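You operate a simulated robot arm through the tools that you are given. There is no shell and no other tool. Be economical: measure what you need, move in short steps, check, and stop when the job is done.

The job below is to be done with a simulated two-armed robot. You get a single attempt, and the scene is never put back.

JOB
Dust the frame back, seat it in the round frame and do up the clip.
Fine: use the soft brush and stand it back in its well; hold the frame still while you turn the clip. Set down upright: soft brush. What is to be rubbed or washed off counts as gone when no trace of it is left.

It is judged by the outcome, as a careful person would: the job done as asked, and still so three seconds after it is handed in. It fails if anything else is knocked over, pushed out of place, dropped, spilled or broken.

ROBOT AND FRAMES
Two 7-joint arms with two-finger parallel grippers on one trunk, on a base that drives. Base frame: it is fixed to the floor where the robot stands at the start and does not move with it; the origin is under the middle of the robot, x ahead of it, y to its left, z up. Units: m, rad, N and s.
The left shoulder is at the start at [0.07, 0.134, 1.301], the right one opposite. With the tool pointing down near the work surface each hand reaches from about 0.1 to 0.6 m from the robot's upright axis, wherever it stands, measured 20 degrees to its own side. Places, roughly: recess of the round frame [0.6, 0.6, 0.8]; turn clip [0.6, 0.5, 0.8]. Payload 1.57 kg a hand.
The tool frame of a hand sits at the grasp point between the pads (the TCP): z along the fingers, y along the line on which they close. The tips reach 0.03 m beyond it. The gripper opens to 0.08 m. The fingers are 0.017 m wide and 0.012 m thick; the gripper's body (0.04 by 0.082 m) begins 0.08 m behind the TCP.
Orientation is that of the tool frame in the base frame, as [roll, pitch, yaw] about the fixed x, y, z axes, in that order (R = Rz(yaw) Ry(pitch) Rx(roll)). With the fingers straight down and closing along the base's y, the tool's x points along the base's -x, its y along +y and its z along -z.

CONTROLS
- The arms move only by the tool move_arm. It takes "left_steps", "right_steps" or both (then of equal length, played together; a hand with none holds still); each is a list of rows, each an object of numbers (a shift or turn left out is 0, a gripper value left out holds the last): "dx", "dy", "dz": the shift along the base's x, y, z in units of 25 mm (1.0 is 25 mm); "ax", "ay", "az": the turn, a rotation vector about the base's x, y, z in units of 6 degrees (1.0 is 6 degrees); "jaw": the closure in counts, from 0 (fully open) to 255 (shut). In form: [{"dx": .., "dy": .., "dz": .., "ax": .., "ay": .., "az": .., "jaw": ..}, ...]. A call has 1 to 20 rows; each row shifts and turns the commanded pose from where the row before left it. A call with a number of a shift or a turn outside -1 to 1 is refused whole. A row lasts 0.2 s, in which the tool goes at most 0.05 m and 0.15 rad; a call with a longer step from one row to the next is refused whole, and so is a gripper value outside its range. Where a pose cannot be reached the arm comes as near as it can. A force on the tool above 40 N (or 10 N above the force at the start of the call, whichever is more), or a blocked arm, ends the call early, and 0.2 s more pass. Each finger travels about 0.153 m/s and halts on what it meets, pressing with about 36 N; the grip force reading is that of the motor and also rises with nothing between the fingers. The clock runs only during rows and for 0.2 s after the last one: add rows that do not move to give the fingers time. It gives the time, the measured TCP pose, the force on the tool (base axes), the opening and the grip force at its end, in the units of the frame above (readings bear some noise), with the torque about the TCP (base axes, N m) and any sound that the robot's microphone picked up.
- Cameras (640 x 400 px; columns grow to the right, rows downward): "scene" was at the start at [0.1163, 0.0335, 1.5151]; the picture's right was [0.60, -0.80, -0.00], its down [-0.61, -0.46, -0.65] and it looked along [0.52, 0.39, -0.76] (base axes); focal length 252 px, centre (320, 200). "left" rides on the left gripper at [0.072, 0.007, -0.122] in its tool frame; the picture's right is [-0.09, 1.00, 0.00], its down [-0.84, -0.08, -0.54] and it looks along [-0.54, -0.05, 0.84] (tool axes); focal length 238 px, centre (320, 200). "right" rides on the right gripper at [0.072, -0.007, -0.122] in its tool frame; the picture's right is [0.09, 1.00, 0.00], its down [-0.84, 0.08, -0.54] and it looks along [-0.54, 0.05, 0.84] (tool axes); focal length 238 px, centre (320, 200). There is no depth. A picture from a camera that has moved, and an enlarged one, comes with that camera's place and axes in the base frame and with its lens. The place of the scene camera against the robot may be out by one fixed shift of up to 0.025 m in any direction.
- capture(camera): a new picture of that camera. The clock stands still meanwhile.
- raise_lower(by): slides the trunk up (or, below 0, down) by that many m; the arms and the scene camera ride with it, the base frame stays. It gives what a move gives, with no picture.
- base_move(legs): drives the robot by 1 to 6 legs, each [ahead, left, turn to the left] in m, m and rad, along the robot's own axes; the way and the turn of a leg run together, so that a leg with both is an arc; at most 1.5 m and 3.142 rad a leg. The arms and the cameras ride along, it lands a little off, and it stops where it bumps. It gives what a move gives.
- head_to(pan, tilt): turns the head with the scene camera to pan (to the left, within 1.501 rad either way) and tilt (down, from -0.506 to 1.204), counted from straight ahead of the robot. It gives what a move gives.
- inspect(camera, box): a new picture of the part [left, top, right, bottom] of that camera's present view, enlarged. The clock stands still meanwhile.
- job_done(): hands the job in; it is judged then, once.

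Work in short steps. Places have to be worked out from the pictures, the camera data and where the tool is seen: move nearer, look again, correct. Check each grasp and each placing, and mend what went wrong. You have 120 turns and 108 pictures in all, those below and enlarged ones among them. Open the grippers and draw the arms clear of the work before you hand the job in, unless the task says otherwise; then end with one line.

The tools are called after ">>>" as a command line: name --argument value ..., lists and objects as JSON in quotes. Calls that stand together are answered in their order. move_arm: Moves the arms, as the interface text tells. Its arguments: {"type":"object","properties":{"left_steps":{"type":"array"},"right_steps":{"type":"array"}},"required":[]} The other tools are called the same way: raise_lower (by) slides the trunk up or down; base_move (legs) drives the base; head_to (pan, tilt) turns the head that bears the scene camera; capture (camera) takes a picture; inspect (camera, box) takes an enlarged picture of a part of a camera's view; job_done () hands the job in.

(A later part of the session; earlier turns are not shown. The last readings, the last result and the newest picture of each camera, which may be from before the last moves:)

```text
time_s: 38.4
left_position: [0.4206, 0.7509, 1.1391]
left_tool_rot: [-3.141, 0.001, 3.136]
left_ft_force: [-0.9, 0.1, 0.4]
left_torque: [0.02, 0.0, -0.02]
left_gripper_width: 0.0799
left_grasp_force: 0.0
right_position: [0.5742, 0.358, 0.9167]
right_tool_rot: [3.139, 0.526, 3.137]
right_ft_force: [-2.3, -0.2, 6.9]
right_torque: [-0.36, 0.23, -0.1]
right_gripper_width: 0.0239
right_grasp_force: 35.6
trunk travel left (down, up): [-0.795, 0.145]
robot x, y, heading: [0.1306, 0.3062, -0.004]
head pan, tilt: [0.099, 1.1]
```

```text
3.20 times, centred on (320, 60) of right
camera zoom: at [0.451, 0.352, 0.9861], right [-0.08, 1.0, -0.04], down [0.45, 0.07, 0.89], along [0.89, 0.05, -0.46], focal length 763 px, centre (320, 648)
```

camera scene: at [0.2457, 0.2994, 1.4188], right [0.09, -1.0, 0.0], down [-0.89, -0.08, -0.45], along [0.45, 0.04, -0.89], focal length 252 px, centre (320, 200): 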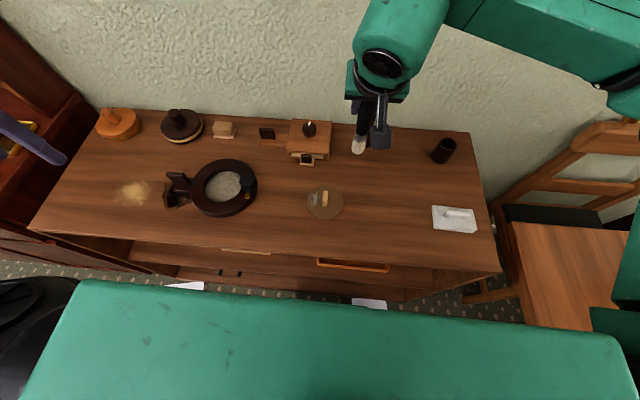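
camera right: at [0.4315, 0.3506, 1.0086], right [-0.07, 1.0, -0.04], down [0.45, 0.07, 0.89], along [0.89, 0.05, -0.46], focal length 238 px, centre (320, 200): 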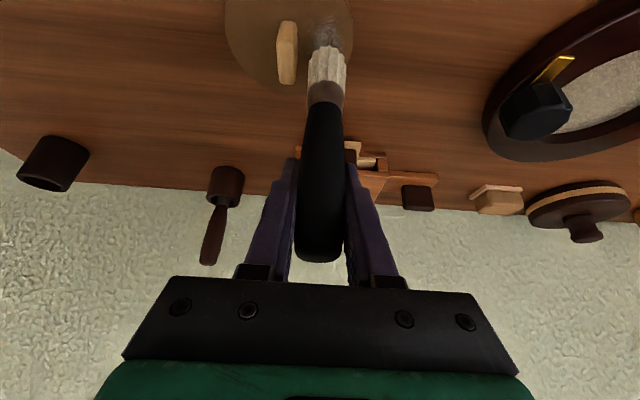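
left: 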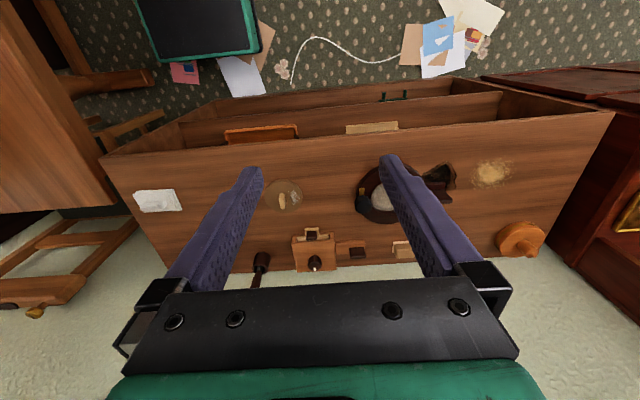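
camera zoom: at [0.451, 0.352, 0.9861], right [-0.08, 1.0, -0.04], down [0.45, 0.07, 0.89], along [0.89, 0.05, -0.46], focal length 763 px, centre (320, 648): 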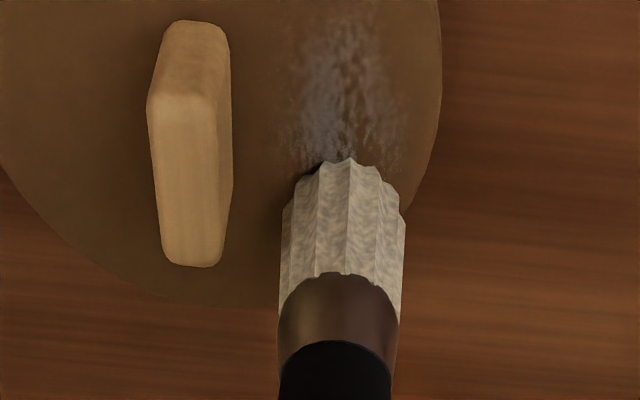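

Contact force 7–14 N and the disc holds still. I keep stroking, with small y offsets.

>>> move_arm --right_steps '[{"dx": -0.4, "dy": -0.1}, {"dx": -0.4}, {"dx": -0.4}, {"dx": -0.4}, {"dx": -0.4}, {"dx": 0.4}, {"dx": 0.4}, {"dx": 0.4}, {"dx": 0.4}, {"dx": 0.4}, {"dx": -0.4, "dy": 0.25}, {"dx": -0.4}, {"dx": -0.4}, {"dx": -0.4}, {"dx": -0.4}, {"dx": 0.4}, {"dx": 0.4}, {"dx": 0.4}, {"dx": 0.4}, {"dx": 0.4}]'

>>> inspect --camera "right" --box '[220, 0, 420, 120]'

```text
time_s: 42.6
left_position: [0.4214, 0.7509, 1.1386]
left_tool_rot: [-3.141, 0.001, 3.136]
left_ft_force: [-0.6, 0.5, 0.3]
left_torque: [0.01, 0.03, -0.01]
left_gripper_width: 0.08
left_grasp_force: 0.1
right_position: [0.5756, 0.361, 0.9183]
right_tool_rot: [3.139, 0.523, 3.136]
right_ft_force: [-0.1, 0.0, -0.1]
right_torque: [0.02, 0.01, 0.01]
right_gripper_width: 0.0237
right_grasp_force: 36.1
trunk travel left (down, up): [-0.795, 0.145]
robot x, y, heading: [0.1282, 0.3041, -0.003]
head pan, tilt: [0.099, 1.1]
```

```text
3.20 times, centred on (320, 60) of right
camera zoom: at [0.4525, 0.3537, 0.9876], right [-0.08, 1.0, -0.04], down [0.45, 0.07, 0.89], along [0.89, 0.05, -0.46], focal length 763 px, centre (320, 648)
```

zoom: 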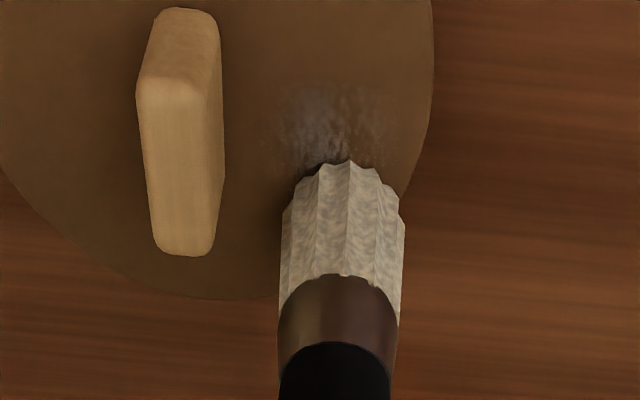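

Progress: the -x end is clean. Contact got lost (0 N), so I lower 2 mm and continue.

>>> move_arm --right_steps '[{"dz": -0.1, "dy": -0.15}, {"dx": -0.4}, {"dx": -0.4}, {"dx": -0.4}, {"dx": 0.4}, {"dx": 0.4}, {"dx": 0.4}, {"dx": 0.4}, {"dx": -0.4, "dy": -0.15}, {"dx": -0.4}, {"dx": -0.4}, {"dx": -0.4}, {"dx": 0.4}, {"dx": 0.4}, {"dx": 0.4}, {"dx": 0.4}, {}]'

>>> inspect --camera "right" --box '[220, 0, 420, 120]'

```text
time_s: 46.2
left_position: [0.4223, 0.7501, 1.14]
left_tool_rot: [-3.141, 0.0, 3.136]
left_ft_force: [-0.1, 0.3, 0.1]
left_torque: [0.01, -0.01, 0.02]
left_gripper_width: 0.0802
left_grasp_force: 0.1
right_position: [0.5847, 0.3543, 0.9145]
right_tool_rot: [3.141, 0.523, 3.135]
right_ft_force: [0.1, -0.4, 0.2]
right_torque: [-0.01, -0.04, -0.02]
right_gripper_width: 0.0238
right_grasp_force: 35.6
trunk travel left (down, up): [-0.795, 0.145]
robot x, y, heading: [0.1265, 0.3076, -0.001]
head pan, tilt: [0.099, 1.1]
```

```text
3.20 times, centred on (320, 60) of right
camera zoom: at [0.4618, 0.347, 0.9838], right [-0.08, 1.0, -0.04], down [0.45, 0.07, 0.89], along [0.89, 0.05, -0.46], focal length 763 px, centre (320, 648)
```

zoom: 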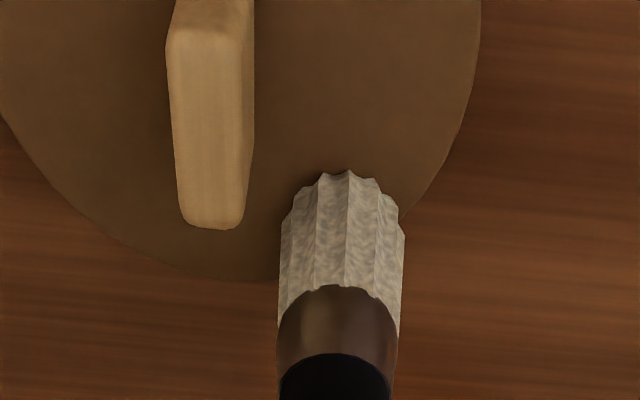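

Looks clean. I lift the brush and check the disc.

>>> move_arm --right_steps '[{"dz": 0.6}, {"dz": 0.8}, {"dz": 0.8, "dy": -0.5}, {"dz": 0.8, "dy": -0.9}, {"dz": 0.8, "dy": -0.9}, {"dz": 0.8, "dy": -0.9}, {"dz": 0.8, "dy": -0.9}, {"dz": 0.8}, {"dz": 0.6}, {}]'

>>> inspect --camera "scene" --box '[295, 175, 355, 230]'

>>> capture --camera "right"

```text
time_s: 48.4
left_position: [0.4208, 0.75, 1.1398]
left_tool_rot: [3.141, 0.001, 3.136]
left_ft_force: [-0.1, 0.0, -1.0]
left_torque: [0.0, 0.01, 0.0]
left_gripper_width: 0.0802
left_grasp_force: 0.2
right_position: [0.5861, 0.2518, 1.0862]
right_tool_rot: [3.14, 0.524, 3.135]
right_ft_force: [-0.9, 0.0, 0.1]
right_torque: [0.03, 0.05, 0.0]
right_gripper_width: 0.0236
right_grasp_force: 36.1
trunk travel left (down, up): [-0.795, 0.145]
robot x, y, heading: [0.1285, 0.3042, -0.006]
head pan, tilt: [0.099, 1.1]
```

```text
7.27 times, centred on (325, 202) of scene
camera zoom: at [0.2455, 0.2981, 1.4188], right [0.09, -1.0, 0.0], down [-0.89, -0.08, -0.45], along [0.45, 0.04, -0.89], focal length 1831 px, centre (284, 182)
```

zoom: 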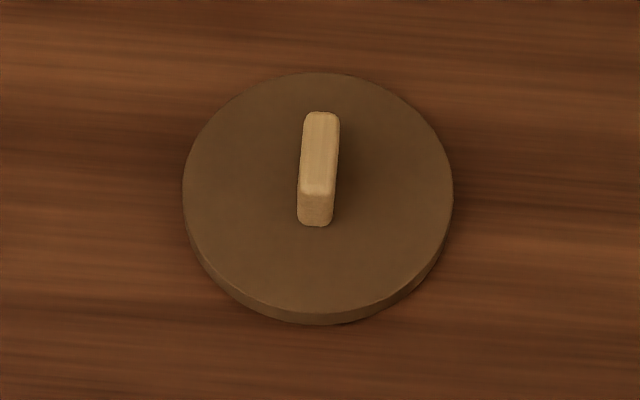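

```text
69 pictures are left
camera right: at [0.4628, 0.2436, 1.1562], right [-0.08, 1.0, -0.04], down [0.45, 0.07, 0.89], along [0.89, 0.05, -0.46], focal length 238 px, centre (320, 200)
```

right: 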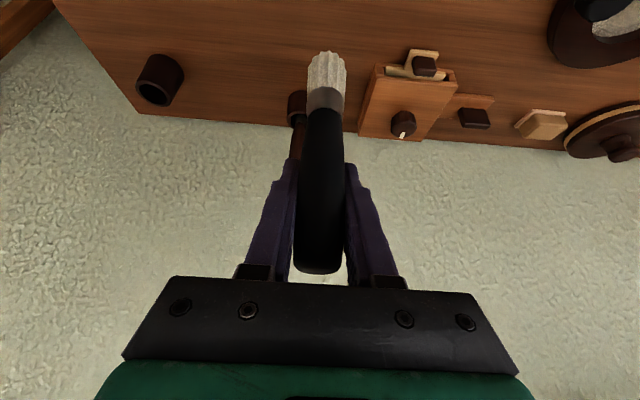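

The disc is clean. I drive back right to return the brush.

>>> base_move --legs '[[0, -0.26, 0]]'

>>> capture --camera "right"

```text
time_s: 50.3
left_position: [0.4212, 0.4899, 1.138]
left_tool_rot: [-3.14, -0.001, 3.133]
left_ft_force: [0.0, 0.2, -1.1]
left_torque: [-0.01, 0.0, 0.0]
left_gripper_width: 0.0799
left_grasp_force: 0.1
right_position: [0.5836, -0.0109, 1.0864]
right_tool_rot: [-3.141, 0.522, 3.133]
right_ft_force: [1.3, 0.0, -0.2]
right_torque: [-0.07, 0.0, 0.02]
right_gripper_width: 0.0237
right_grasp_force: 35.6
trunk travel left (down, up): [-0.795, 0.145]
robot x, y, heading: [0.127, 0.0397, -0.01]
head pan, tilt: [0.099, 1.1]
```

```text
68 pictures are left
camera right: at [0.4608, -0.0185, 1.1561], right [-0.07, 1.0, -0.05], down [0.45, 0.07, 0.89], along [0.89, 0.04, -0.46], focal length 238 px, centre (320, 200)
```

right: 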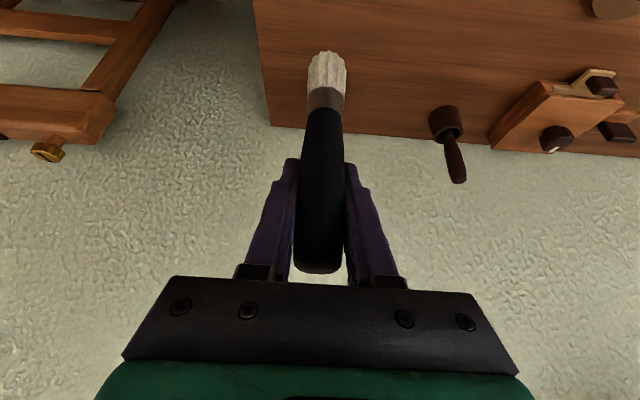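

I return the hand to the pose above the well where it was lifted, (0.738,-0.004,1.05), and check.

>>> move_arm --right_steps '[{"dx": 0.9, "dy": 0.05, "dz": -0.2}, {"dx": 0.9, "dy": 0.05, "dz": -0.2}, {"dx": 0.9, "dy": 0.05, "dz": -0.2}, {"dx": 0.9, "dy": 0.05, "dz": -0.2}, {"dx": 0.9, "dy": 0.05, "dz": -0.2}, {"dx": 0.9, "dy": 0.05, "dz": -0.2}, {"dx": 0.75, "dz": -0.2}, {}]'

>>> capture --camera "right"

>>> head_to --pan -0.1 --tilt 0.9

>>> capture --camera "scene"

```text
time_s: 52.1
left_position: [0.4206, 0.4875, 1.1399]
left_tool_rot: [-3.141, -0.002, 3.134]
left_ft_force: [-0.4, -0.5, -1.0]
left_torque: [0.01, 0.01, 0.0]
left_gripper_width: 0.08
left_grasp_force: 0.1
right_position: [0.7381, -0.0085, 1.0509]
right_tool_rot: [3.14, 0.524, 3.135]
right_ft_force: [0.4, -1.0, -1.0]
right_torque: [-0.03, 0.0, -0.02]
right_gripper_width: 0.0239
right_grasp_force: 35.7
trunk travel left (down, up): [-0.795, 0.145]
robot x, y, heading: [0.1282, 0.0414, -0.008]
head pan, tilt: [0.099, 1.1]
```

```text
67 pictures are left
camera right: at [0.6138, -0.0143, 1.121], right [-0.07, 1.0, -0.04], down [0.45, 0.07, 0.89], along [0.89, 0.04, -0.46], focal length 238 px, centre (320, 200)
```

right: 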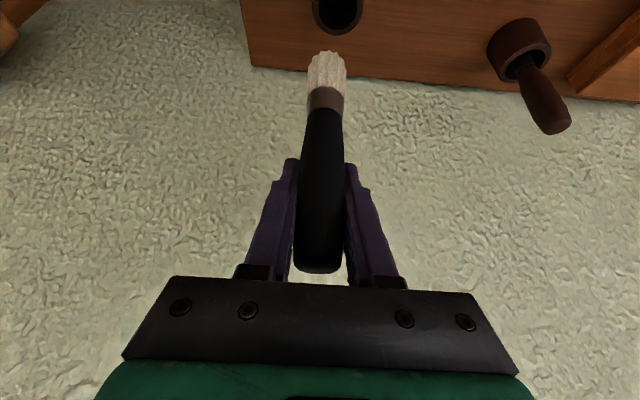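

```text
time_s: 52.8
left_position: [0.4213, 0.4875, 1.1401]
left_tool_rot: [3.141, 0.001, 3.135]
left_ft_force: [0.1, 0.8, 0.2]
left_torque: [0.04, 0.0, -0.01]
left_gripper_width: 0.0798
left_grasp_force: 0.0
right_position: [0.7362, -0.0077, 1.0508]
right_tool_rot: [3.14, 0.523, 3.135]
right_ft_force: [0.0, 0.9, -0.7]
right_torque: [0.03, -0.01, -0.04]
right_gripper_width: 0.0235
right_grasp_force: 36.0
trunk travel left (down, up): [-0.795, 0.145]
robot x, y, heading: [0.1257, 0.039, -0.007]
head pan, tilt: [-0.099, 0.901]
```

```text
66 pictures are left
camera scene: at [0.2558, 0.0209, 1.4326], right [-0.11, -0.99, 0.0], down [-0.78, 0.08, -0.62], along [0.62, -0.07, -0.78], focal length 252 px, centre (320, 200)
```

scene: 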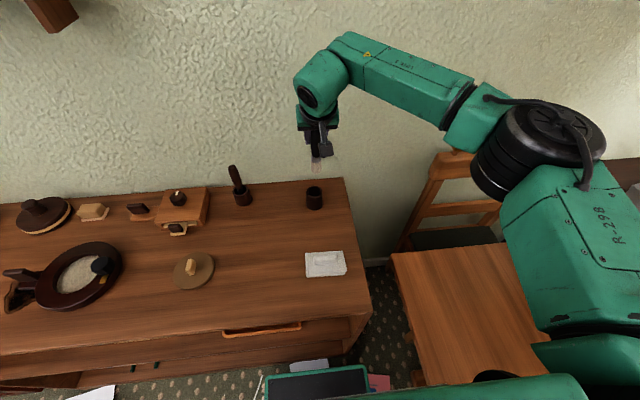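

Geometry matches the lift-out view except y is 4 mm short. I correct and lower into the well.

>>> move_arm --right_steps '[{"dy": 0.16, "dz": -0.4}, {"dz": -0.7}, {"dz": -0.7}, {}]'

>>> capture --camera "right"

>>> inspect --camera "scene" --box '[260, 130, 380, 220]'

```text
time_s: 53.8
left_position: [0.4208, 0.4869, 1.1405]
left_tool_rot: [3.139, 0.001, 3.135]
left_ft_force: [-0.4, 0.3, -0.1]
left_torque: [-0.01, -0.01, 0.0]
left_gripper_width: 0.0799
left_grasp_force: 0.1
right_position: [0.7353, -0.0044, 1.007]
right_tool_rot: [3.141, 0.524, 3.136]
right_ft_force: [-0.2, -0.2, -0.8]
right_torque: [-0.01, -0.01, 0.0]
right_gripper_width: 0.0236
right_grasp_force: 35.7
trunk travel left (down, up): [-0.795, 0.145]
robot x, y, heading: [0.1283, 0.0421, -0.01]
head pan, tilt: [-0.099, 0.901]
```

```text
65 pictures are left
camera right: at [0.6122, -0.0105, 1.0764], right [-0.07, 1.0, -0.04], down [0.45, 0.07, 0.89], along [0.89, 0.04, -0.46], focal length 238 px, centre (320, 200)
```

right: 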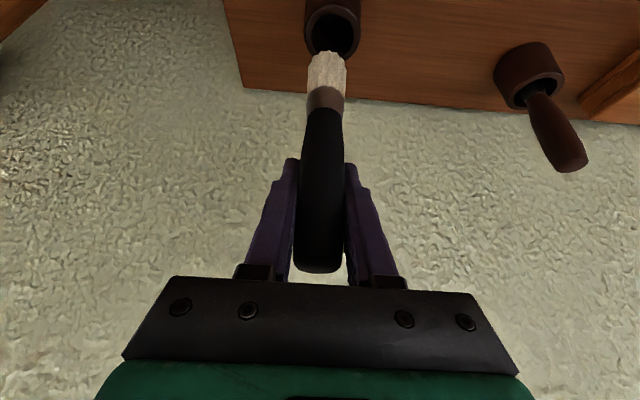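

```text
4.44 times, centred on (320, 175) of scene
camera zoom: at [0.2559, 0.0211, 1.4326], right [-0.11, -0.99, 0.0], down [-0.78, 0.08, -0.62], along [0.62, -0.07, -0.78], focal length 1119 px, centre (320, 311)
```

zoom: 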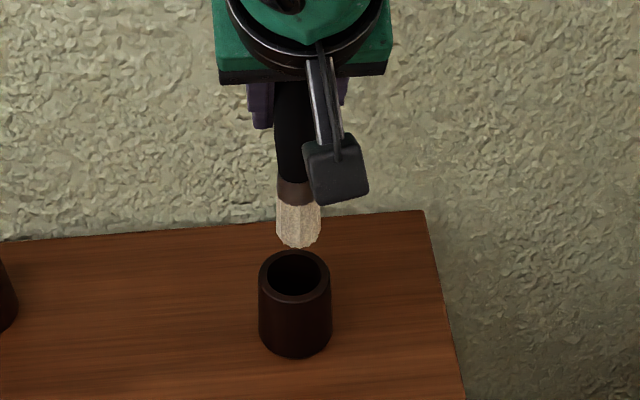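

Aligned within a few mm; nudge +x 2.5 mm and continue lowering into the well.

>>> move_arm --right_steps '[{"dx": 0.1, "dz": -0.5}, {"dz": -0.5}, {"dz": -0.5}, {"dz": -0.5}, {}]'

>>> capture --camera "right"

```text
time_s: 55.0
left_position: [0.4216, 0.4871, 1.1389]
left_tool_rot: [-3.141, 0.001, 3.134]
left_ft_force: [0.6, 0.7, 0.6]
left_torque: [-0.01, 0.0, 0.01]
left_gripper_width: 0.08
left_grasp_force: 0.0
right_position: [0.7389, -0.0025, 0.958]
right_tool_rot: [3.14, 0.523, 3.134]
right_ft_force: [-0.8, -0.2, -0.8]
right_torque: [0.0, -0.01, -0.01]
right_gripper_width: 0.0237
right_grasp_force: 36.1
trunk travel left (down, up): [-0.795, 0.145]
robot x, y, heading: [0.1277, 0.0388, -0.008]
head pan, tilt: [-0.099, 0.901]
```

```text
63 pictures are left
camera right: at [0.616, -0.01, 1.0277], right [-0.07, 1.0, -0.04], down [0.45, 0.07, 0.89], along [0.89, 0.04, -0.46], focal length 238 px, centre (320, 200)
```

right: 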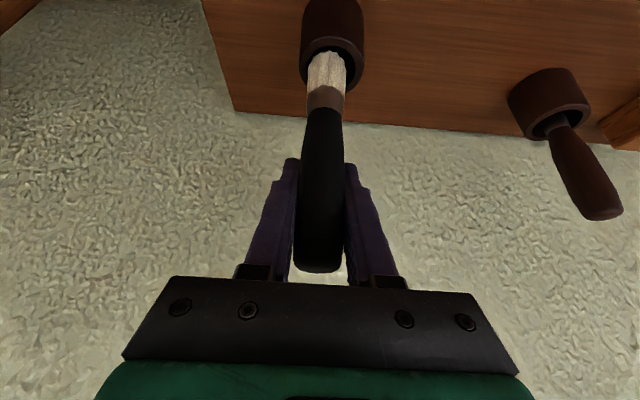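

Tip is entering the well centred. Lower the rest gently.

>>> move_arm --right_steps '[{"dz": -0.4}, {"dz": -0.4}, {"dz": -0.4}, {"dz": -0.2}, {"dz": -0.2}, {"dz": -0.1}, {}]'

>>> capture --camera "right"

```text
time_s: 56.6
left_position: [0.4208, 0.4877, 1.1397]
left_tool_rot: [-3.14, 0.0, 3.136]
left_ft_force: [-0.2, 0.0, -0.5]
left_torque: [-0.01, 0.01, 0.0]
left_gripper_width: 0.0802
left_grasp_force: 0.2
right_position: [0.7398, -0.0036, 0.911]
right_tool_rot: [3.14, 0.524, 3.134]
right_ft_force: [0.0, -0.4, -0.6]
right_torque: [0.01, -0.04, 0.01]
right_gripper_width: 0.0238
right_grasp_force: 35.8
trunk travel left (down, up): [-0.795, 0.145]
robot x, y, heading: [0.1296, 0.0421, -0.011]
head pan, tilt: [-0.099, 0.901]
```

```text
62 pictures are left
camera right: at [0.617, -0.0101, 0.9823], right [-0.07, 1.0, -0.04], down [0.45, 0.07, 0.89], along [0.89, 0.04, -0.46], focal length 238 px, centre (320, 200)
```

right: 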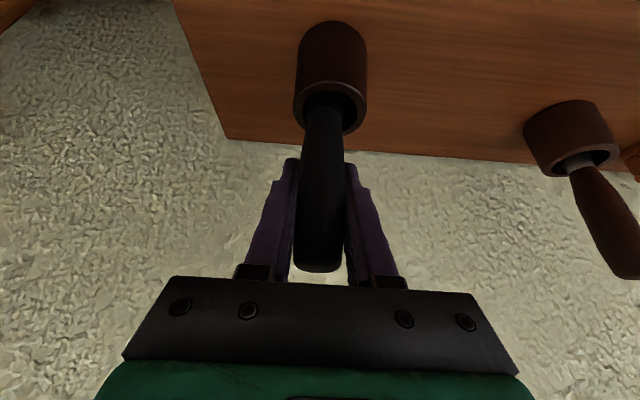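

>>> move_arm --right_steps '[{"dz": -0.08}, {"dz": -0.08}, {}]'

```text
time_s: 57.4
left_position: [0.4194, 0.4871, 1.1388]
left_tool_rot: [-3.141, 0.001, 3.135]
left_ft_force: [0.4, 0.3, 0.7]
left_torque: [0.0, 0.01, 0.0]
left_gripper_width: 0.0801
left_grasp_force: 0.0
right_position: [0.7399, -0.0029, 0.9117]
right_tool_rot: [3.139, 0.528, 3.132]
right_ft_force: [4.0, -4.0, 15.1]
right_torque: [-0.37, -0.32, 0.05]
right_gripper_width: 0.0237
right_grasp_force: 36.1
trunk travel left (down, up): [-0.795, 0.145]
robot x, y, heading: [0.1236, 0.0401, -0.014]
head pan, tilt: [-0.099, 0.901]
```

On the bottom (15 N). I ease up, open and withdraw.

>>> move_arm --right_steps '[{"dz": 0.12}, {"jaw": 120}, {"jaw": 0}, {}, {}]'

>>> move_arm --right_steps '[{"dx": -0.5, "dz": 0.82}, {"dx": -0.5, "dz": 0.82}, {"dx": -0.5, "dz": 0.82}, {"dx": -0.5, "dz": 0.82}, {"dx": -0.5, "dz": 0.82}, {"dx": -0.5, "dz": 0.5}]'

>>> capture --camera "scene"

>>> inspect --camera "scene" --box '[210, 130, 350, 230]'

```text
time_s: 58.6
left_position: [0.4211, 0.4873, 1.1403]
left_tool_rot: [-3.141, -0.001, 3.135]
left_ft_force: [-1.1, -0.3, -0.2]
left_torque: [-0.01, 0.0, -0.01]
left_gripper_width: 0.08
left_grasp_force: 0.0
right_position: [0.7407, -0.0017, 0.9127]
right_tool_rot: [3.14, 0.524, 3.136]
right_ft_force: [0.7, -0.2, -0.8]
right_torque: [0.0, -0.05, 0.0]
right_gripper_width: 0.08
right_grasp_force: 0.0
trunk travel left (down, up): [-0.795, 0.145]
robot x, y, heading: [0.1257, 0.0403, -0.008]
head pan, tilt: [-0.099, 0.901]
```

```text
time_s: 60.0
left_position: [0.4201, 0.4877, 1.1405]
left_tool_rot: [-3.14, 0.0, 3.133]
left_ft_force: [0.3, -0.4, 0.4]
left_torque: [0.02, -0.01, -0.03]
left_gripper_width: 0.0802
left_grasp_force: 0.0
right_position: [0.6638, -0.0017, 1.0288]
right_tool_rot: [3.14, 0.524, 3.133]
right_ft_force: [-0.1, 0.1, 0.7]
right_torque: [-0.03, 0.02, 0.0]
right_gripper_width: 0.0801
right_grasp_force: 0.1
trunk travel left (down, up): [-0.795, 0.145]
robot x, y, heading: [0.1244, 0.0389, -0.012]
head pan, tilt: [-0.099, 0.901]
```

```text
61 pictures are left
camera scene: at [0.2553, 0.0209, 1.4327], right [-0.11, -0.99, 0.0], down [-0.78, 0.08, -0.62], along [0.62, -0.07, -0.78], focal length 252 px, centre (320, 200)
```

scene: 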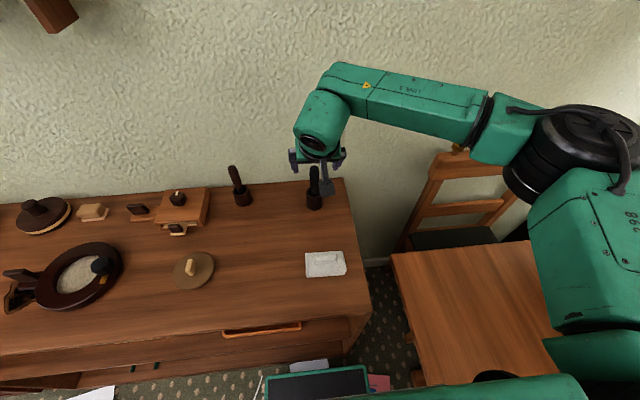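

```text
4.00 times, centred on (280, 180) of scene
camera zoom: at [0.2553, 0.0209, 1.4327], right [-0.11, -0.99, 0.0], down [-0.78, 0.08, -0.62], along [0.62, -0.07, -0.78], focal length 1007 px, centre (480, 280)
```

zoom: 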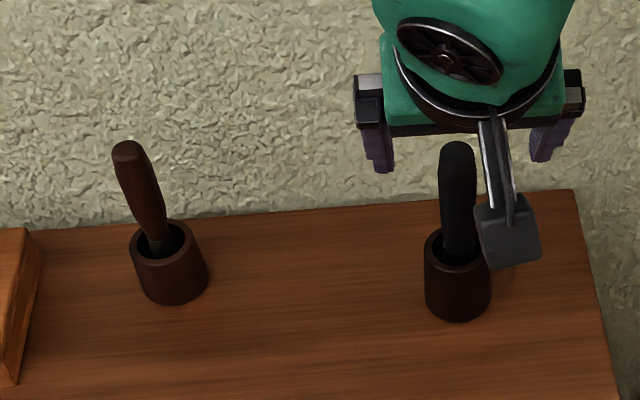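

Both brushes stand in their wells. I make the right hand vertical and retracted, then drive left to y≈0.5 for the disc and frame.

>>> move_arm --right_steps '[{"dx": -1, "dz": 0.6, "ay": 1}, {"dx": -1, "dz": 0.6, "ay": 1}, {"dx": -1, "dz": 0.6, "ay": 1}, {"dx": -1, "ay": 1}, {"dx": -1, "ay": 1}, {}]'

>>> base_move --legs '[[0, 0.46, 0.01]]'

>>> head_to --pan 0.0 --tilt 1.1

>>> capture --camera "scene"

>>> capture --camera "right"

>>> capture --camera "left"

```text
time_s: 61.4
left_position: [0.4204, 0.4875, 1.1402]
left_tool_rot: [3.14, 0.002, 3.134]
left_ft_force: [-0.1, 0.1, -0.5]
left_torque: [0.02, 0.0, 0.0]
left_gripper_width: 0.0804
left_grasp_force: 0.0
right_position: [0.5398, -0.0021, 1.0728]
right_tool_rot: [-3.14, -0.003, 3.135]
right_ft_force: [0.7, 0.2, -0.4]
right_torque: [0.04, 0.01, 0.0]
right_gripper_width: 0.08
right_grasp_force: 0.1
trunk travel left (down, up): [-0.795, 0.145]
robot x, y, heading: [0.1286, 0.0459, -0.007]
head pan, tilt: [-0.099, 0.901]
```

```text
time_s: 64.2
left_position: [0.4194, 0.9444, 1.1391]
left_tool_rot: [3.141, -0.001, -3.141]
left_ft_force: [0.6, 0.7, -0.1]
left_torque: [0.01, 0.0, -0.03]
left_gripper_width: 0.0802
left_grasp_force: 0.0
right_position: [0.5423, 0.4565, 1.0737]
right_tool_rot: [3.141, 0.0, -3.14]
right_ft_force: [-0.1, 0.2, -1.4]
right_torque: [-0.02, 0.0, -0.01]
right_gripper_width: 0.0802
right_grasp_force: 0.0
trunk travel left (down, up): [-0.795, 0.145]
robot x, y, heading: [0.1217, 0.4971, -0.001]
head pan, tilt: [-0.099, 0.901]
```

```text
time_s: 64.9
left_position: [0.4184, 0.9468, 1.1396]
left_tool_rot: [-3.14, -0.001, 3.14]
left_ft_force: [0.2, 0.1, -1.2]
left_torque: [-0.01, 0.02, -0.04]
left_gripper_width: 0.0801
left_grasp_force: 0.1
right_position: [0.5423, 0.4585, 1.0725]
right_tool_rot: [-3.141, 0.002, 3.141]
right_ft_force: [-0.3, 0.7, 0.5]
right_torque: [0.0, -0.02, -0.01]
right_gripper_width: 0.0799
right_grasp_force: 0.2
trunk travel left (down, up): [-0.795, 0.145]
robot x, y, heading: [0.1275, 0.5, 0.005]
head pan, tilt: [0.0, 1.1]
```

```text
59 pictures are left
camera scene: at [0.2459, 0.4864, 1.4188], right [0.0, -1.0, 0.0], down [-0.89, 0.0, -0.45], along [0.45, 0.0, -0.89], focal length 252 px, centre (320, 200)
```

scene: 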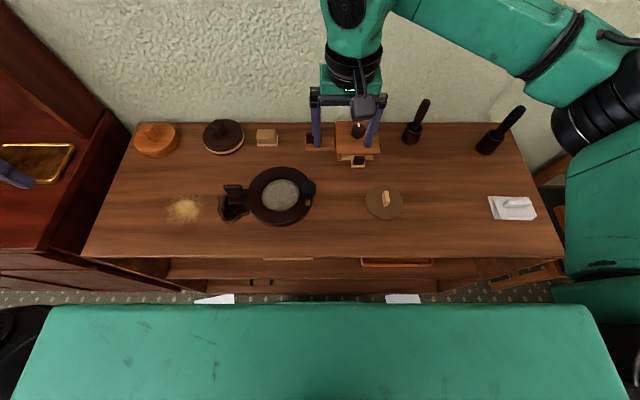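

```text
58 pictures are left
camera right: at [0.4709, 0.4508, 1.1949], right [-0.09, 1.0, 0.0], down [0.84, 0.08, 0.54], along [0.54, 0.05, -0.84], focal length 238 px, centre (320, 200)
```

right: 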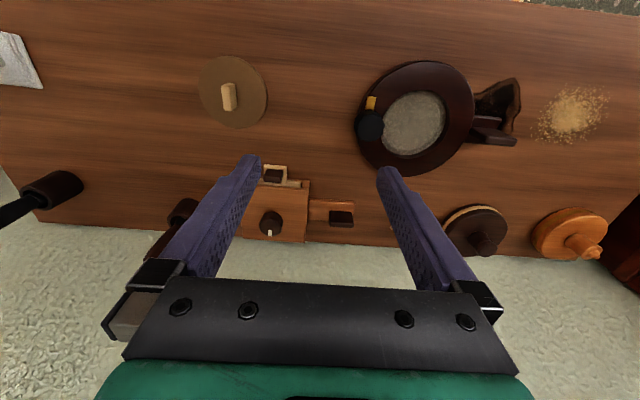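

```text
57 pictures are left
camera left: at [0.3473, 0.9535, 1.2613], right [0.09, 1.0, 0.0], down [0.84, -0.08, 0.54], along [0.54, -0.05, -0.84], focal length 238 px, centre (320, 200)
```

left: 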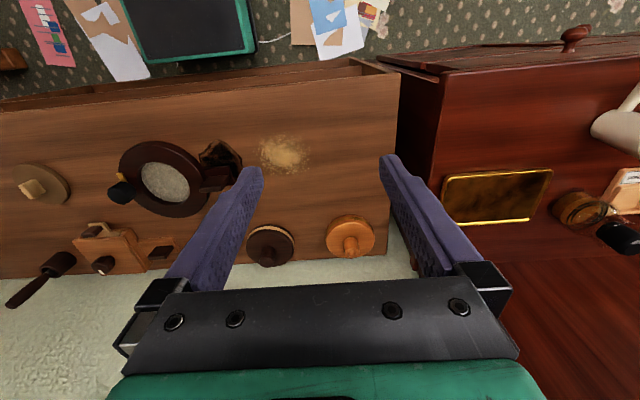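

Right camera gives disc centre/knob ≈ (0.540,0.327) and recess centre ≈ (0.562,0.612). I bring the right hand above the knob.

>>> move_arm --right_steps '[{"dy": -0.9, "dz": -0.5}, {"dy": -0.9, "dz": -0.8}, {"dy": -0.9, "dz": -0.8}, {"dy": -0.9, "dz": -0.8}, {"dy": -0.9, "dz": -0.8}, {"dy": -0.74, "dx": -0.1, "dz": -0.8}, {"dz": -0.8}, {}]'

>>> capture --camera "right"

```text
time_s: 66.7
left_position: [0.4191, 0.9471, 1.1405]
left_tool_rot: [-3.141, 0.001, 3.141]
left_ft_force: [-0.5, 0.4, 0.5]
left_torque: [-0.06, 0.03, 0.01]
left_gripper_width: 0.0801
left_grasp_force: 0.0
right_position: [0.5395, 0.3272, 0.9419]
right_tool_rot: [-3.14, -0.001, -3.139]
right_ft_force: [0.1, 0.7, -0.6]
right_torque: [0.01, 0.01, 0.01]
right_gripper_width: 0.0801
right_grasp_force: 0.1
trunk travel left (down, up): [-0.795, 0.145]
robot x, y, heading: [0.1273, 0.4969, 0.002]
head pan, tilt: [0.0, 1.1]
```

```text
56 pictures are left
camera right: at [0.4682, 0.3205, 1.0632], right [-0.09, 1.0, 0.0], down [0.84, 0.08, 0.54], along [0.54, 0.05, -0.84], focal length 238 px, centre (320, 200)
```

right: 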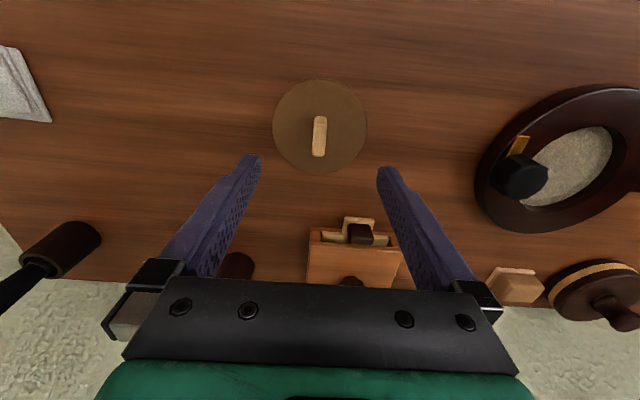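

Centred over the knob. I descend to z≈0.847 and check.

>>> move_arm --right_steps '[{"dz": -0.8}, {"dz": -0.8}, {"dz": -0.8}, {"dz": -0.8}, {"dz": -0.6}, {}]'

>>> capture --camera "right"

>>> inspect --camera "scene" --box '[340, 170, 440, 230]'

```text
time_s: 68.1
left_position: [0.42, 0.9459, 1.1393]
left_tool_rot: [3.14, 0.001, -3.141]
left_ft_force: [-0.3, 0.2, -0.1]
left_torque: [0.02, -0.01, 0.02]
left_gripper_width: 0.0798
left_grasp_force: 0.1
right_position: [0.5398, 0.3259, 0.8459]
right_tool_rot: [-3.138, -0.001, -3.139]
right_ft_force: [-0.5, -0.2, -0.3]
right_torque: [0.03, 0.0, -0.01]
right_gripper_width: 0.08
right_grasp_force: 0.0
trunk travel left (down, up): [-0.795, 0.145]
robot x, y, heading: [0.1271, 0.4985, 0.001]
head pan, tilt: [0.0, 1.1]
```

```text
55 pictures are left
camera right: at [0.4685, 0.3189, 0.968], right [-0.09, 1.0, 0.0], down [0.84, 0.08, 0.54], along [0.54, 0.05, -0.84], focal length 238 px, centre (320, 200)
```

right: 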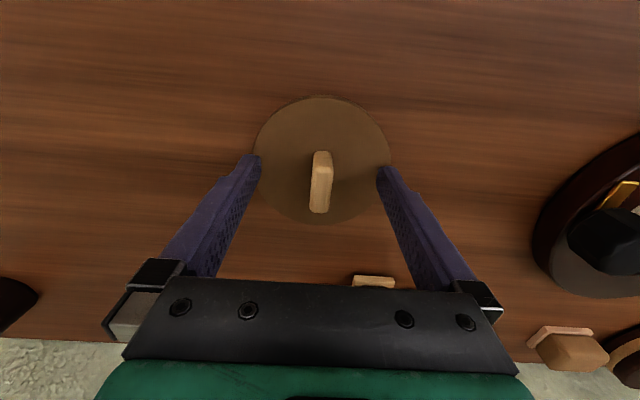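

```text
6.40 times, centred on (390, 200) of scene
camera zoom: at [0.2458, 0.486, 1.4188], right [0.0, -1.0, 0.0], down [-0.89, 0.0, -0.45], along [0.45, 0.0, -0.89], focal length 1612 px, centre (-128, 200)
```

zoom: 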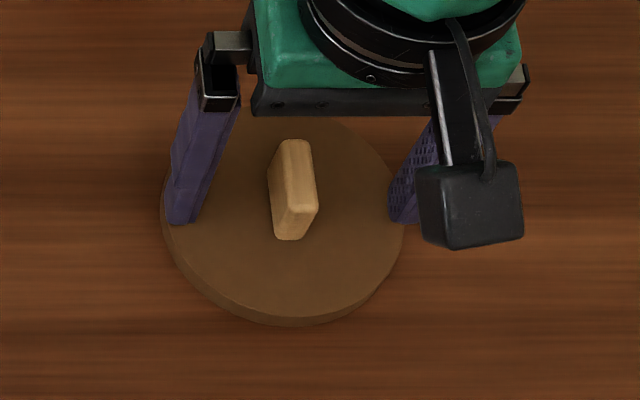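

Knob sits between the pads. I lower 3 mm more and close.

>>> move_arm --right_steps '[{"dz": -0.12}, {"jaw": 120}, {"jaw": 200}, {"jaw": 255}, {}, {}]'

>>> move_arm --right_steps '[{"dz": 0.4}, {"dz": 0.6}, {"dz": 0.8}, {"dz": 0.8}, {}]'

>>> capture --camera "right"

>>> inspect --camera "scene" --box '[220, 150, 440, 270]'

```text
time_s: 69.5
left_position: [0.4182, 0.948, 1.1399]
left_tool_rot: [3.141, 0.0, 3.141]
left_ft_force: [1.5, 0.4, 0.3]
left_torque: [0.0, -0.02, -0.03]
left_gripper_width: 0.0797
left_grasp_force: 0.0
right_position: [0.5402, 0.327, 0.8429]
right_tool_rot: [-3.138, -0.001, -3.14]
right_ft_force: [-0.4, 0.7, 0.2]
right_torque: [0.02, 0.01, 0.01]
right_gripper_width: 0.012
right_grasp_force: 29.0
trunk travel left (down, up): [-0.795, 0.145]
robot x, y, heading: [0.1256, 0.4968, -0.003]
head pan, tilt: [0.0, 1.1]
```

```text
time_s: 70.7
left_position: [0.4211, 0.9459, 1.1394]
left_tool_rot: [3.142, 0.001, -3.14]
left_ft_force: [0.3, -0.5, 0.1]
left_torque: [0.04, 0.02, 0.02]
left_gripper_width: 0.08
left_grasp_force: 0.0
right_position: [0.5407, 0.3261, 0.9089]
right_tool_rot: [-3.14, 0.001, 3.141]
right_ft_force: [0.3, -0.3, -0.1]
right_torque: [0.0, 0.0, -0.01]
right_gripper_width: 0.0117
right_grasp_force: 29.4
trunk travel left (down, up): [-0.795, 0.145]
robot x, y, heading: [0.1232, 0.4973, -0.003]
head pan, tilt: [0.0, 1.1]
```

```text
53 pictures are left
camera right: at [0.4693, 0.3189, 1.0299], right [-0.09, 1.0, 0.0], down [0.84, 0.08, 0.54], along [0.54, 0.05, -0.84], focal length 238 px, centre (320, 200)
```

right: 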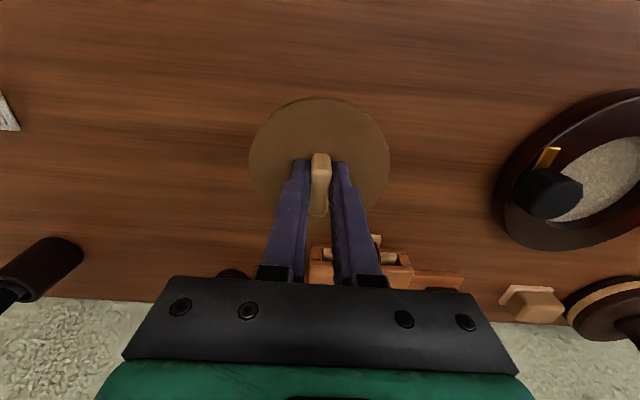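

```text
2.91 times, centred on (330, 210) of scene
camera zoom: at [0.2461, 0.4859, 1.4188], right [0.0, -1.0, 0.0], down [-0.89, 0.0, -0.45], along [0.45, 0.0, -0.89], focal length 732 px, centre (291, 171)
```

zoom: 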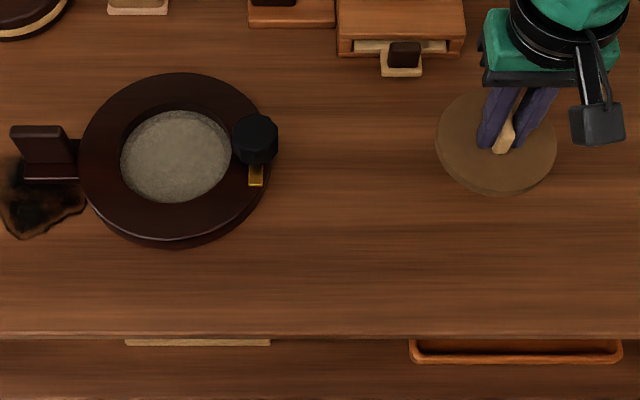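

Disc lifted level. I move it to an intermediate spot with the frame in view to measure the recess accurately.

>>> move_arm --right_steps '[{"dz": 0.8, "dy": 0.5}, {"dz": 0.8, "dy": 0.9}, {"dz": 0.8, "dy": 0.9}, {"dz": 0.8, "dy": 0.9}, {"dy": 0.9}, {"dy": 0.9}, {"dy": 0.9}, {}]'

>>> capture --camera "right"

>>> capture --camera "left"

```text
time_s: 72.5
left_position: [0.4196, 0.9456, 1.1392]
left_tool_rot: [-3.14, 0.0, -3.141]
left_ft_force: [0.4, -0.6, -0.6]
left_torque: [0.0, -0.01, -0.01]
left_gripper_width: 0.0802
left_grasp_force: 0.1
right_position: [0.5399, 0.4753, 0.9879]
right_tool_rot: [-3.141, 0.001, 3.142]
right_ft_force: [0.2, -0.3, -0.1]
right_torque: [0.0, 0.0, 0.01]
right_gripper_width: 0.012
right_grasp_force: 29.1
trunk travel left (down, up): [-0.795, 0.145]
robot x, y, heading: [0.1284, 0.4956, 0.001]
head pan, tilt: [0.0, 1.1]
```

```text
51 pictures are left
camera right: at [0.4685, 0.4693, 1.1099], right [-0.09, 1.0, 0.0], down [0.84, 0.08, 0.54], along [0.54, 0.05, -0.84], focal length 238 px, centre (320, 200)
```

right: 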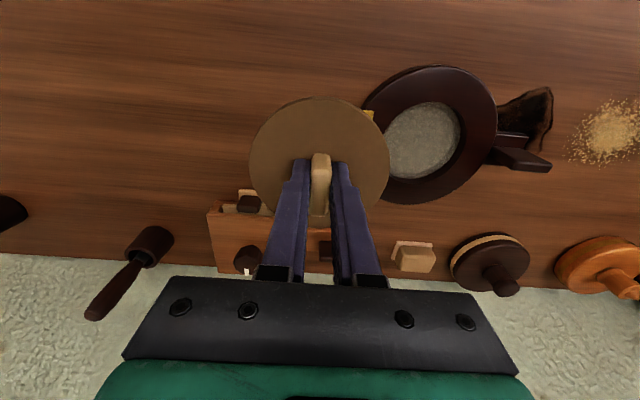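

```text
50 pictures are left
camera left: at [0.3473, 0.9526, 1.2617], right [0.09, 1.0, 0.0], down [0.84, -0.08, 0.54], along [0.54, -0.05, -0.84], focal length 238 px, centre (320, 200)
```

left: 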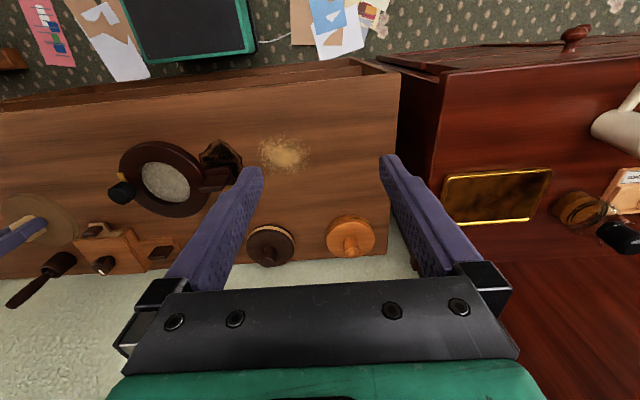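

I bring the left hand near (its camera over the frame) to measure recess, clip and handle plate closely.

>>> move_arm --left_steps '[{"dy": -0.9, "dz": -0.4, "dx": 0.2}, {"dy": -0.9, "dz": -0.6, "dx": 0.2}, {"dy": -0.9, "dz": -0.6, "dx": 0.2}, {"dy": -0.9, "dz": -0.6, "dx": 0.2}, {"dy": -0.9, "dz": -0.6, "dx": 0.2}, {"dy": -0.9, "dz": -0.6, "dx": 0.2}, {"dy": -0.9, "dz": -0.6, "dx": 0.2}, {"dy": -0.9, "dz": -0.6, "dx": 0.2}, {"dy": -0.9, "dz": -0.6, "dx": 0.2}, {"dy": -0.9, "dz": -0.6, "dx": 0.2}, {"dy": -0.9, "dz": -0.6}, {"dy": -0.9, "dz": -0.6}, {"dy": -0.5, "dz": -0.6}, {}]'

>>> capture --camera "left"

```text
time_s: 75.5
left_position: [0.4656, 0.6639, 0.951]
left_tool_rot: [3.141, 0.001, -3.141]
left_ft_force: [0.6, -0.3, -0.2]
left_torque: [0.0, -0.01, 0.03]
left_gripper_width: 0.0798
left_grasp_force: 0.1
right_position: [0.5408, 0.4763, 0.9871]
right_tool_rot: [-3.14, 0.001, -3.14]
right_ft_force: [0.0, 0.6, -1.1]
right_torque: [0.04, 0.05, 0.02]
right_gripper_width: 0.0119
right_grasp_force: 29.4
trunk travel left (down, up): [-0.795, 0.145]
robot x, y, heading: [0.1278, 0.4976, -0.001]
head pan, tilt: [0.0, 1.1]
```

```text
49 pictures are left
camera left: at [0.3941, 0.67, 1.0727], right [0.09, 1.0, 0.0], down [0.84, -0.08, 0.54], along [0.54, -0.05, -0.84], focal length 238 px, centre (320, 200)
```

left: 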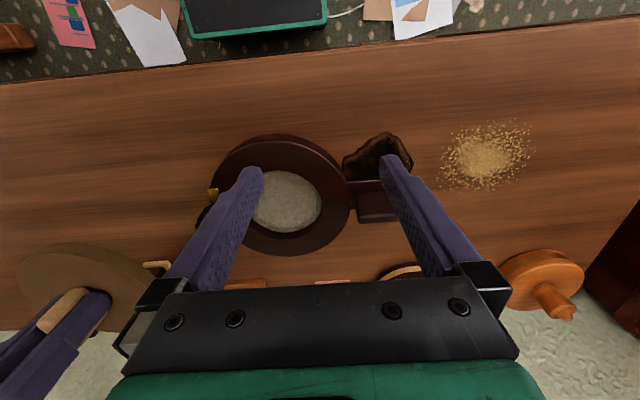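

Recess ≈ (0.563,0.610). For a precise fix I shift both hands -y by 4 cm so the recess falls between the left fingers.

>>> move_arm --left_steps '[{"dy": -0.5}, {"dy": -0.6}, {"dy": -0.7}, {}]' --right_steps '[{"dy": -0.6}, {"dy": -0.6}, {"dy": -0.6}, {}]'

>>> inspect --camera "left" --box '[220, 110, 420, 250]'

>>> inspect --camera "scene" --box '[220, 150, 340, 240]'

```text
time_s: 76.5
left_position: [0.469, 0.6184, 0.9512]
left_tool_rot: [-3.141, 0.0, 3.141]
left_ft_force: [-0.3, 0.1, -0.2]
left_torque: [-0.02, 0.01, 0.0]
left_gripper_width: 0.0801
left_grasp_force: 0.1
right_position: [0.5393, 0.4296, 0.991]
right_tool_rot: [-3.141, -0.001, -3.14]
right_ft_force: [0.1, 0.3, -1.3]
right_torque: [-0.03, 0.02, 0.01]
right_gripper_width: 0.0119
right_grasp_force: 29.1
trunk travel left (down, up): [-0.795, 0.145]
robot x, y, heading: [0.1261, 0.5011, 0.002]
head pan, tilt: [0.0, 1.1]
```

```text
2.86 times, centred on (320, 180) of left
camera zoom: at [0.3967, 0.6248, 1.0728], right [0.09, 1.0, 0.0], down [0.84, -0.08, 0.54], along [0.54, -0.05, -0.84], focal length 681 px, centre (320, 257)
```

zoom: 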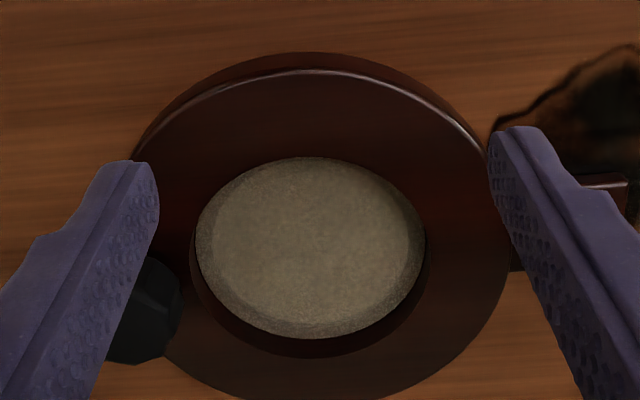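

```text
4.44 times, centred on (280, 195) of scene
camera zoom: at [0.246, 0.4864, 1.4188], right [0.0, -1.0, 0.0], down [-0.89, 0.0, -0.45], along [0.45, 0.0, -0.89], focal length 1119 px, centre (498, 222)
```

zoom: 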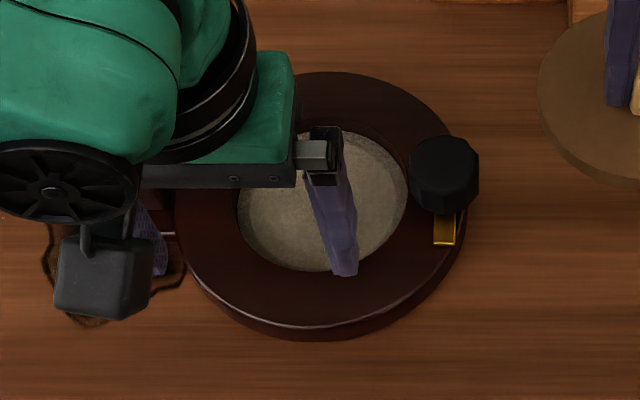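

Best fix from directly above: recess centre ≈ (0.559,0.605), rim z≈0.82, about 0.105 m wide. The handle plate is thin along x, so I turn the left hand 90° and move it above the plate for a look.

>>> move_arm --left_steps '[{"dz": 0.5, "az": -1}, {"dz": 0.5, "dy": 0.3, "az": -1}, {"dz": 0.5, "dy": 0.3, "az": -1}, {"dz": 0.5, "dy": 0.3, "az": -1}, {"dy": 0.3, "dx": 0.3, "az": -1}, {"dy": 0.3, "dx": 0.3, "az": -1}, {"dy": 0.3, "dx": 0.3, "az": -1}, {"dy": 0.3, "dx": 0.3, "az": -1}, {"dy": 0.3, "dx": 0.3, "az": -1}, {"dy": 0.3, "dx": 0.3, "az": -1}, {"dy": 0.3, "dx": 0.3, "az": -1}, {"dy": 0.3, "dx": 0.3, "az": -1}, {"dy": 0.3, "dx": 0.3, "az": -1}, {"dy": 0.3, "dx": 0.3, "az": -1}, {"dx": 0.4, "az": -1}, {}]'

>>> capture --camera "left"

>>> inspect --camera "right" --box '[220, 80, 420, 240]'

```text
time_s: 79.9
left_position: [0.5548, 0.7153, 1.0009]
left_tool_rot: [-3.141, 0.0, 1.569]
left_ft_force: [-0.3, -0.6, 0.4]
left_torque: [-0.02, 0.0, 0.01]
left_gripper_width: 0.0799
left_grasp_force: 0.1
right_position: [0.5402, 0.4311, 0.989]
right_tool_rot: [-3.14, 0.001, -3.14]
right_ft_force: [0.0, -0.3, 0.0]
right_torque: [-0.04, -0.02, -0.01]
right_gripper_width: 0.0119
right_grasp_force: 29.8
trunk travel left (down, up): [-0.795, 0.145]
robot x, y, heading: [0.1334, 0.4968, 0.0]
head pan, tilt: [0.0, 1.1]
```

```text
46 pictures are left
camera left: at [0.5607, 0.7875, 1.1225], right [1.0, -0.09, 0.0], down [-0.08, -0.84, 0.54], along [-0.05, -0.54, -0.84], focal length 238 px, centre (320, 200)
```

left: 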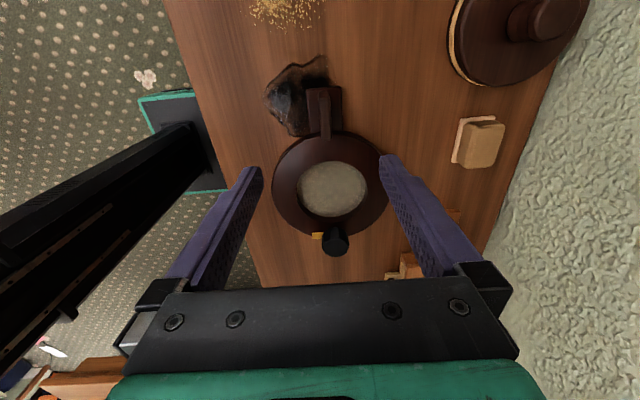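

```text
2.50 times, centred on (320, 160) of right
camera zoom: at [0.4684, 0.4227, 1.112], right [-0.09, 1.0, 0.0], down [0.84, 0.08, 0.54], along [0.54, 0.05, -0.84], focal length 596 px, centre (320, 300)
```

zoom: 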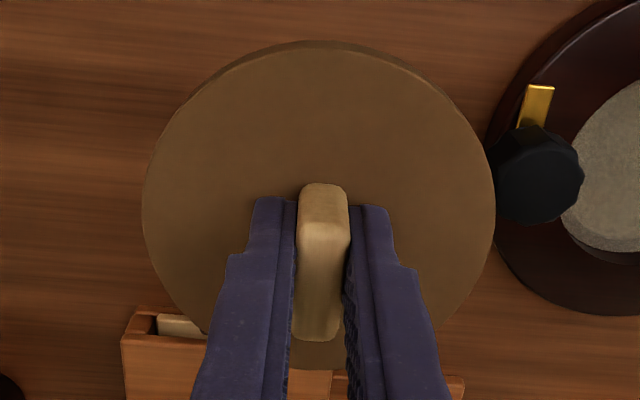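

Consistent fit: disc centre = TCP+(0.004,0,-0.032), Ø0.100; recess at (0.5637,0.604), Ø0.105. The plate is at ≈(0.562,0.733), thin in x. I lower the left hand toward it.

>>> move_arm --left_steps '[{"dx": 0.25, "dy": 0.4, "dz": -0.6}, {"dy": 0.4, "dz": -0.7}, {"dz": -0.7}, {"dz": -0.6}, {}]'

>>> capture --camera "left"

>>> inspect --camera "scene" --box '[190, 140, 310, 230]'

```text
time_s: 81.1
left_position: [0.5599, 0.7357, 0.9343]
left_tool_rot: [3.141, -0.002, 1.571]
left_ft_force: [0.7, -0.5, -0.2]
left_torque: [0.02, -0.02, -0.01]
left_gripper_width: 0.0799
left_grasp_force: 0.1
right_position: [0.5388, 0.4313, 0.9906]
right_tool_rot: [-3.14, 0.0, -3.141]
right_ft_force: [0.8, -0.1, -0.7]
right_torque: [0.0, 0.0, 0.02]
right_gripper_width: 0.012
right_grasp_force: 29.6
trunk travel left (down, up): [-0.795, 0.145]
robot x, y, heading: [0.1274, 0.4974, -0.002]
head pan, tilt: [0.0, 1.1]
```

```text
44 pictures are left
camera left: at [0.567, 0.8078, 1.0561], right [1.0, -0.09, 0.0], down [-0.08, -0.84, 0.54], along [-0.05, -0.54, -0.84], focal length 238 px, centre (320, 200)
```

left: 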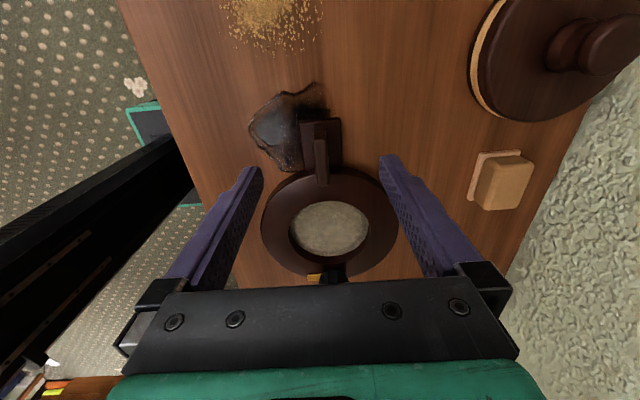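

```text
4.44 times, centred on (250, 185) of scene
camera zoom: at [0.2458, 0.4861, 1.4188], right [0.0, -1.0, 0.0], down [-0.89, 0.0, -0.45], along [0.45, 0.0, -0.89], focal length 1119 px, centre (631, 267)
```

zoom: 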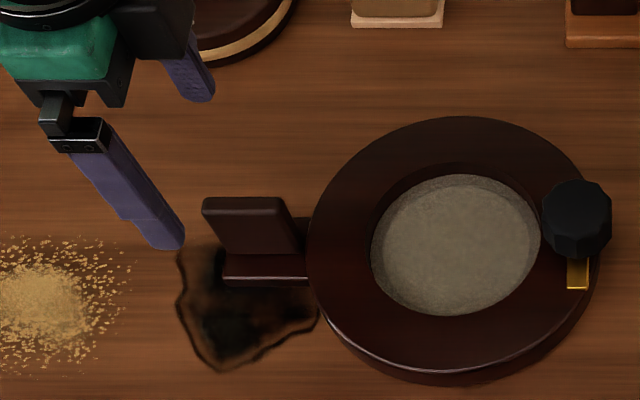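

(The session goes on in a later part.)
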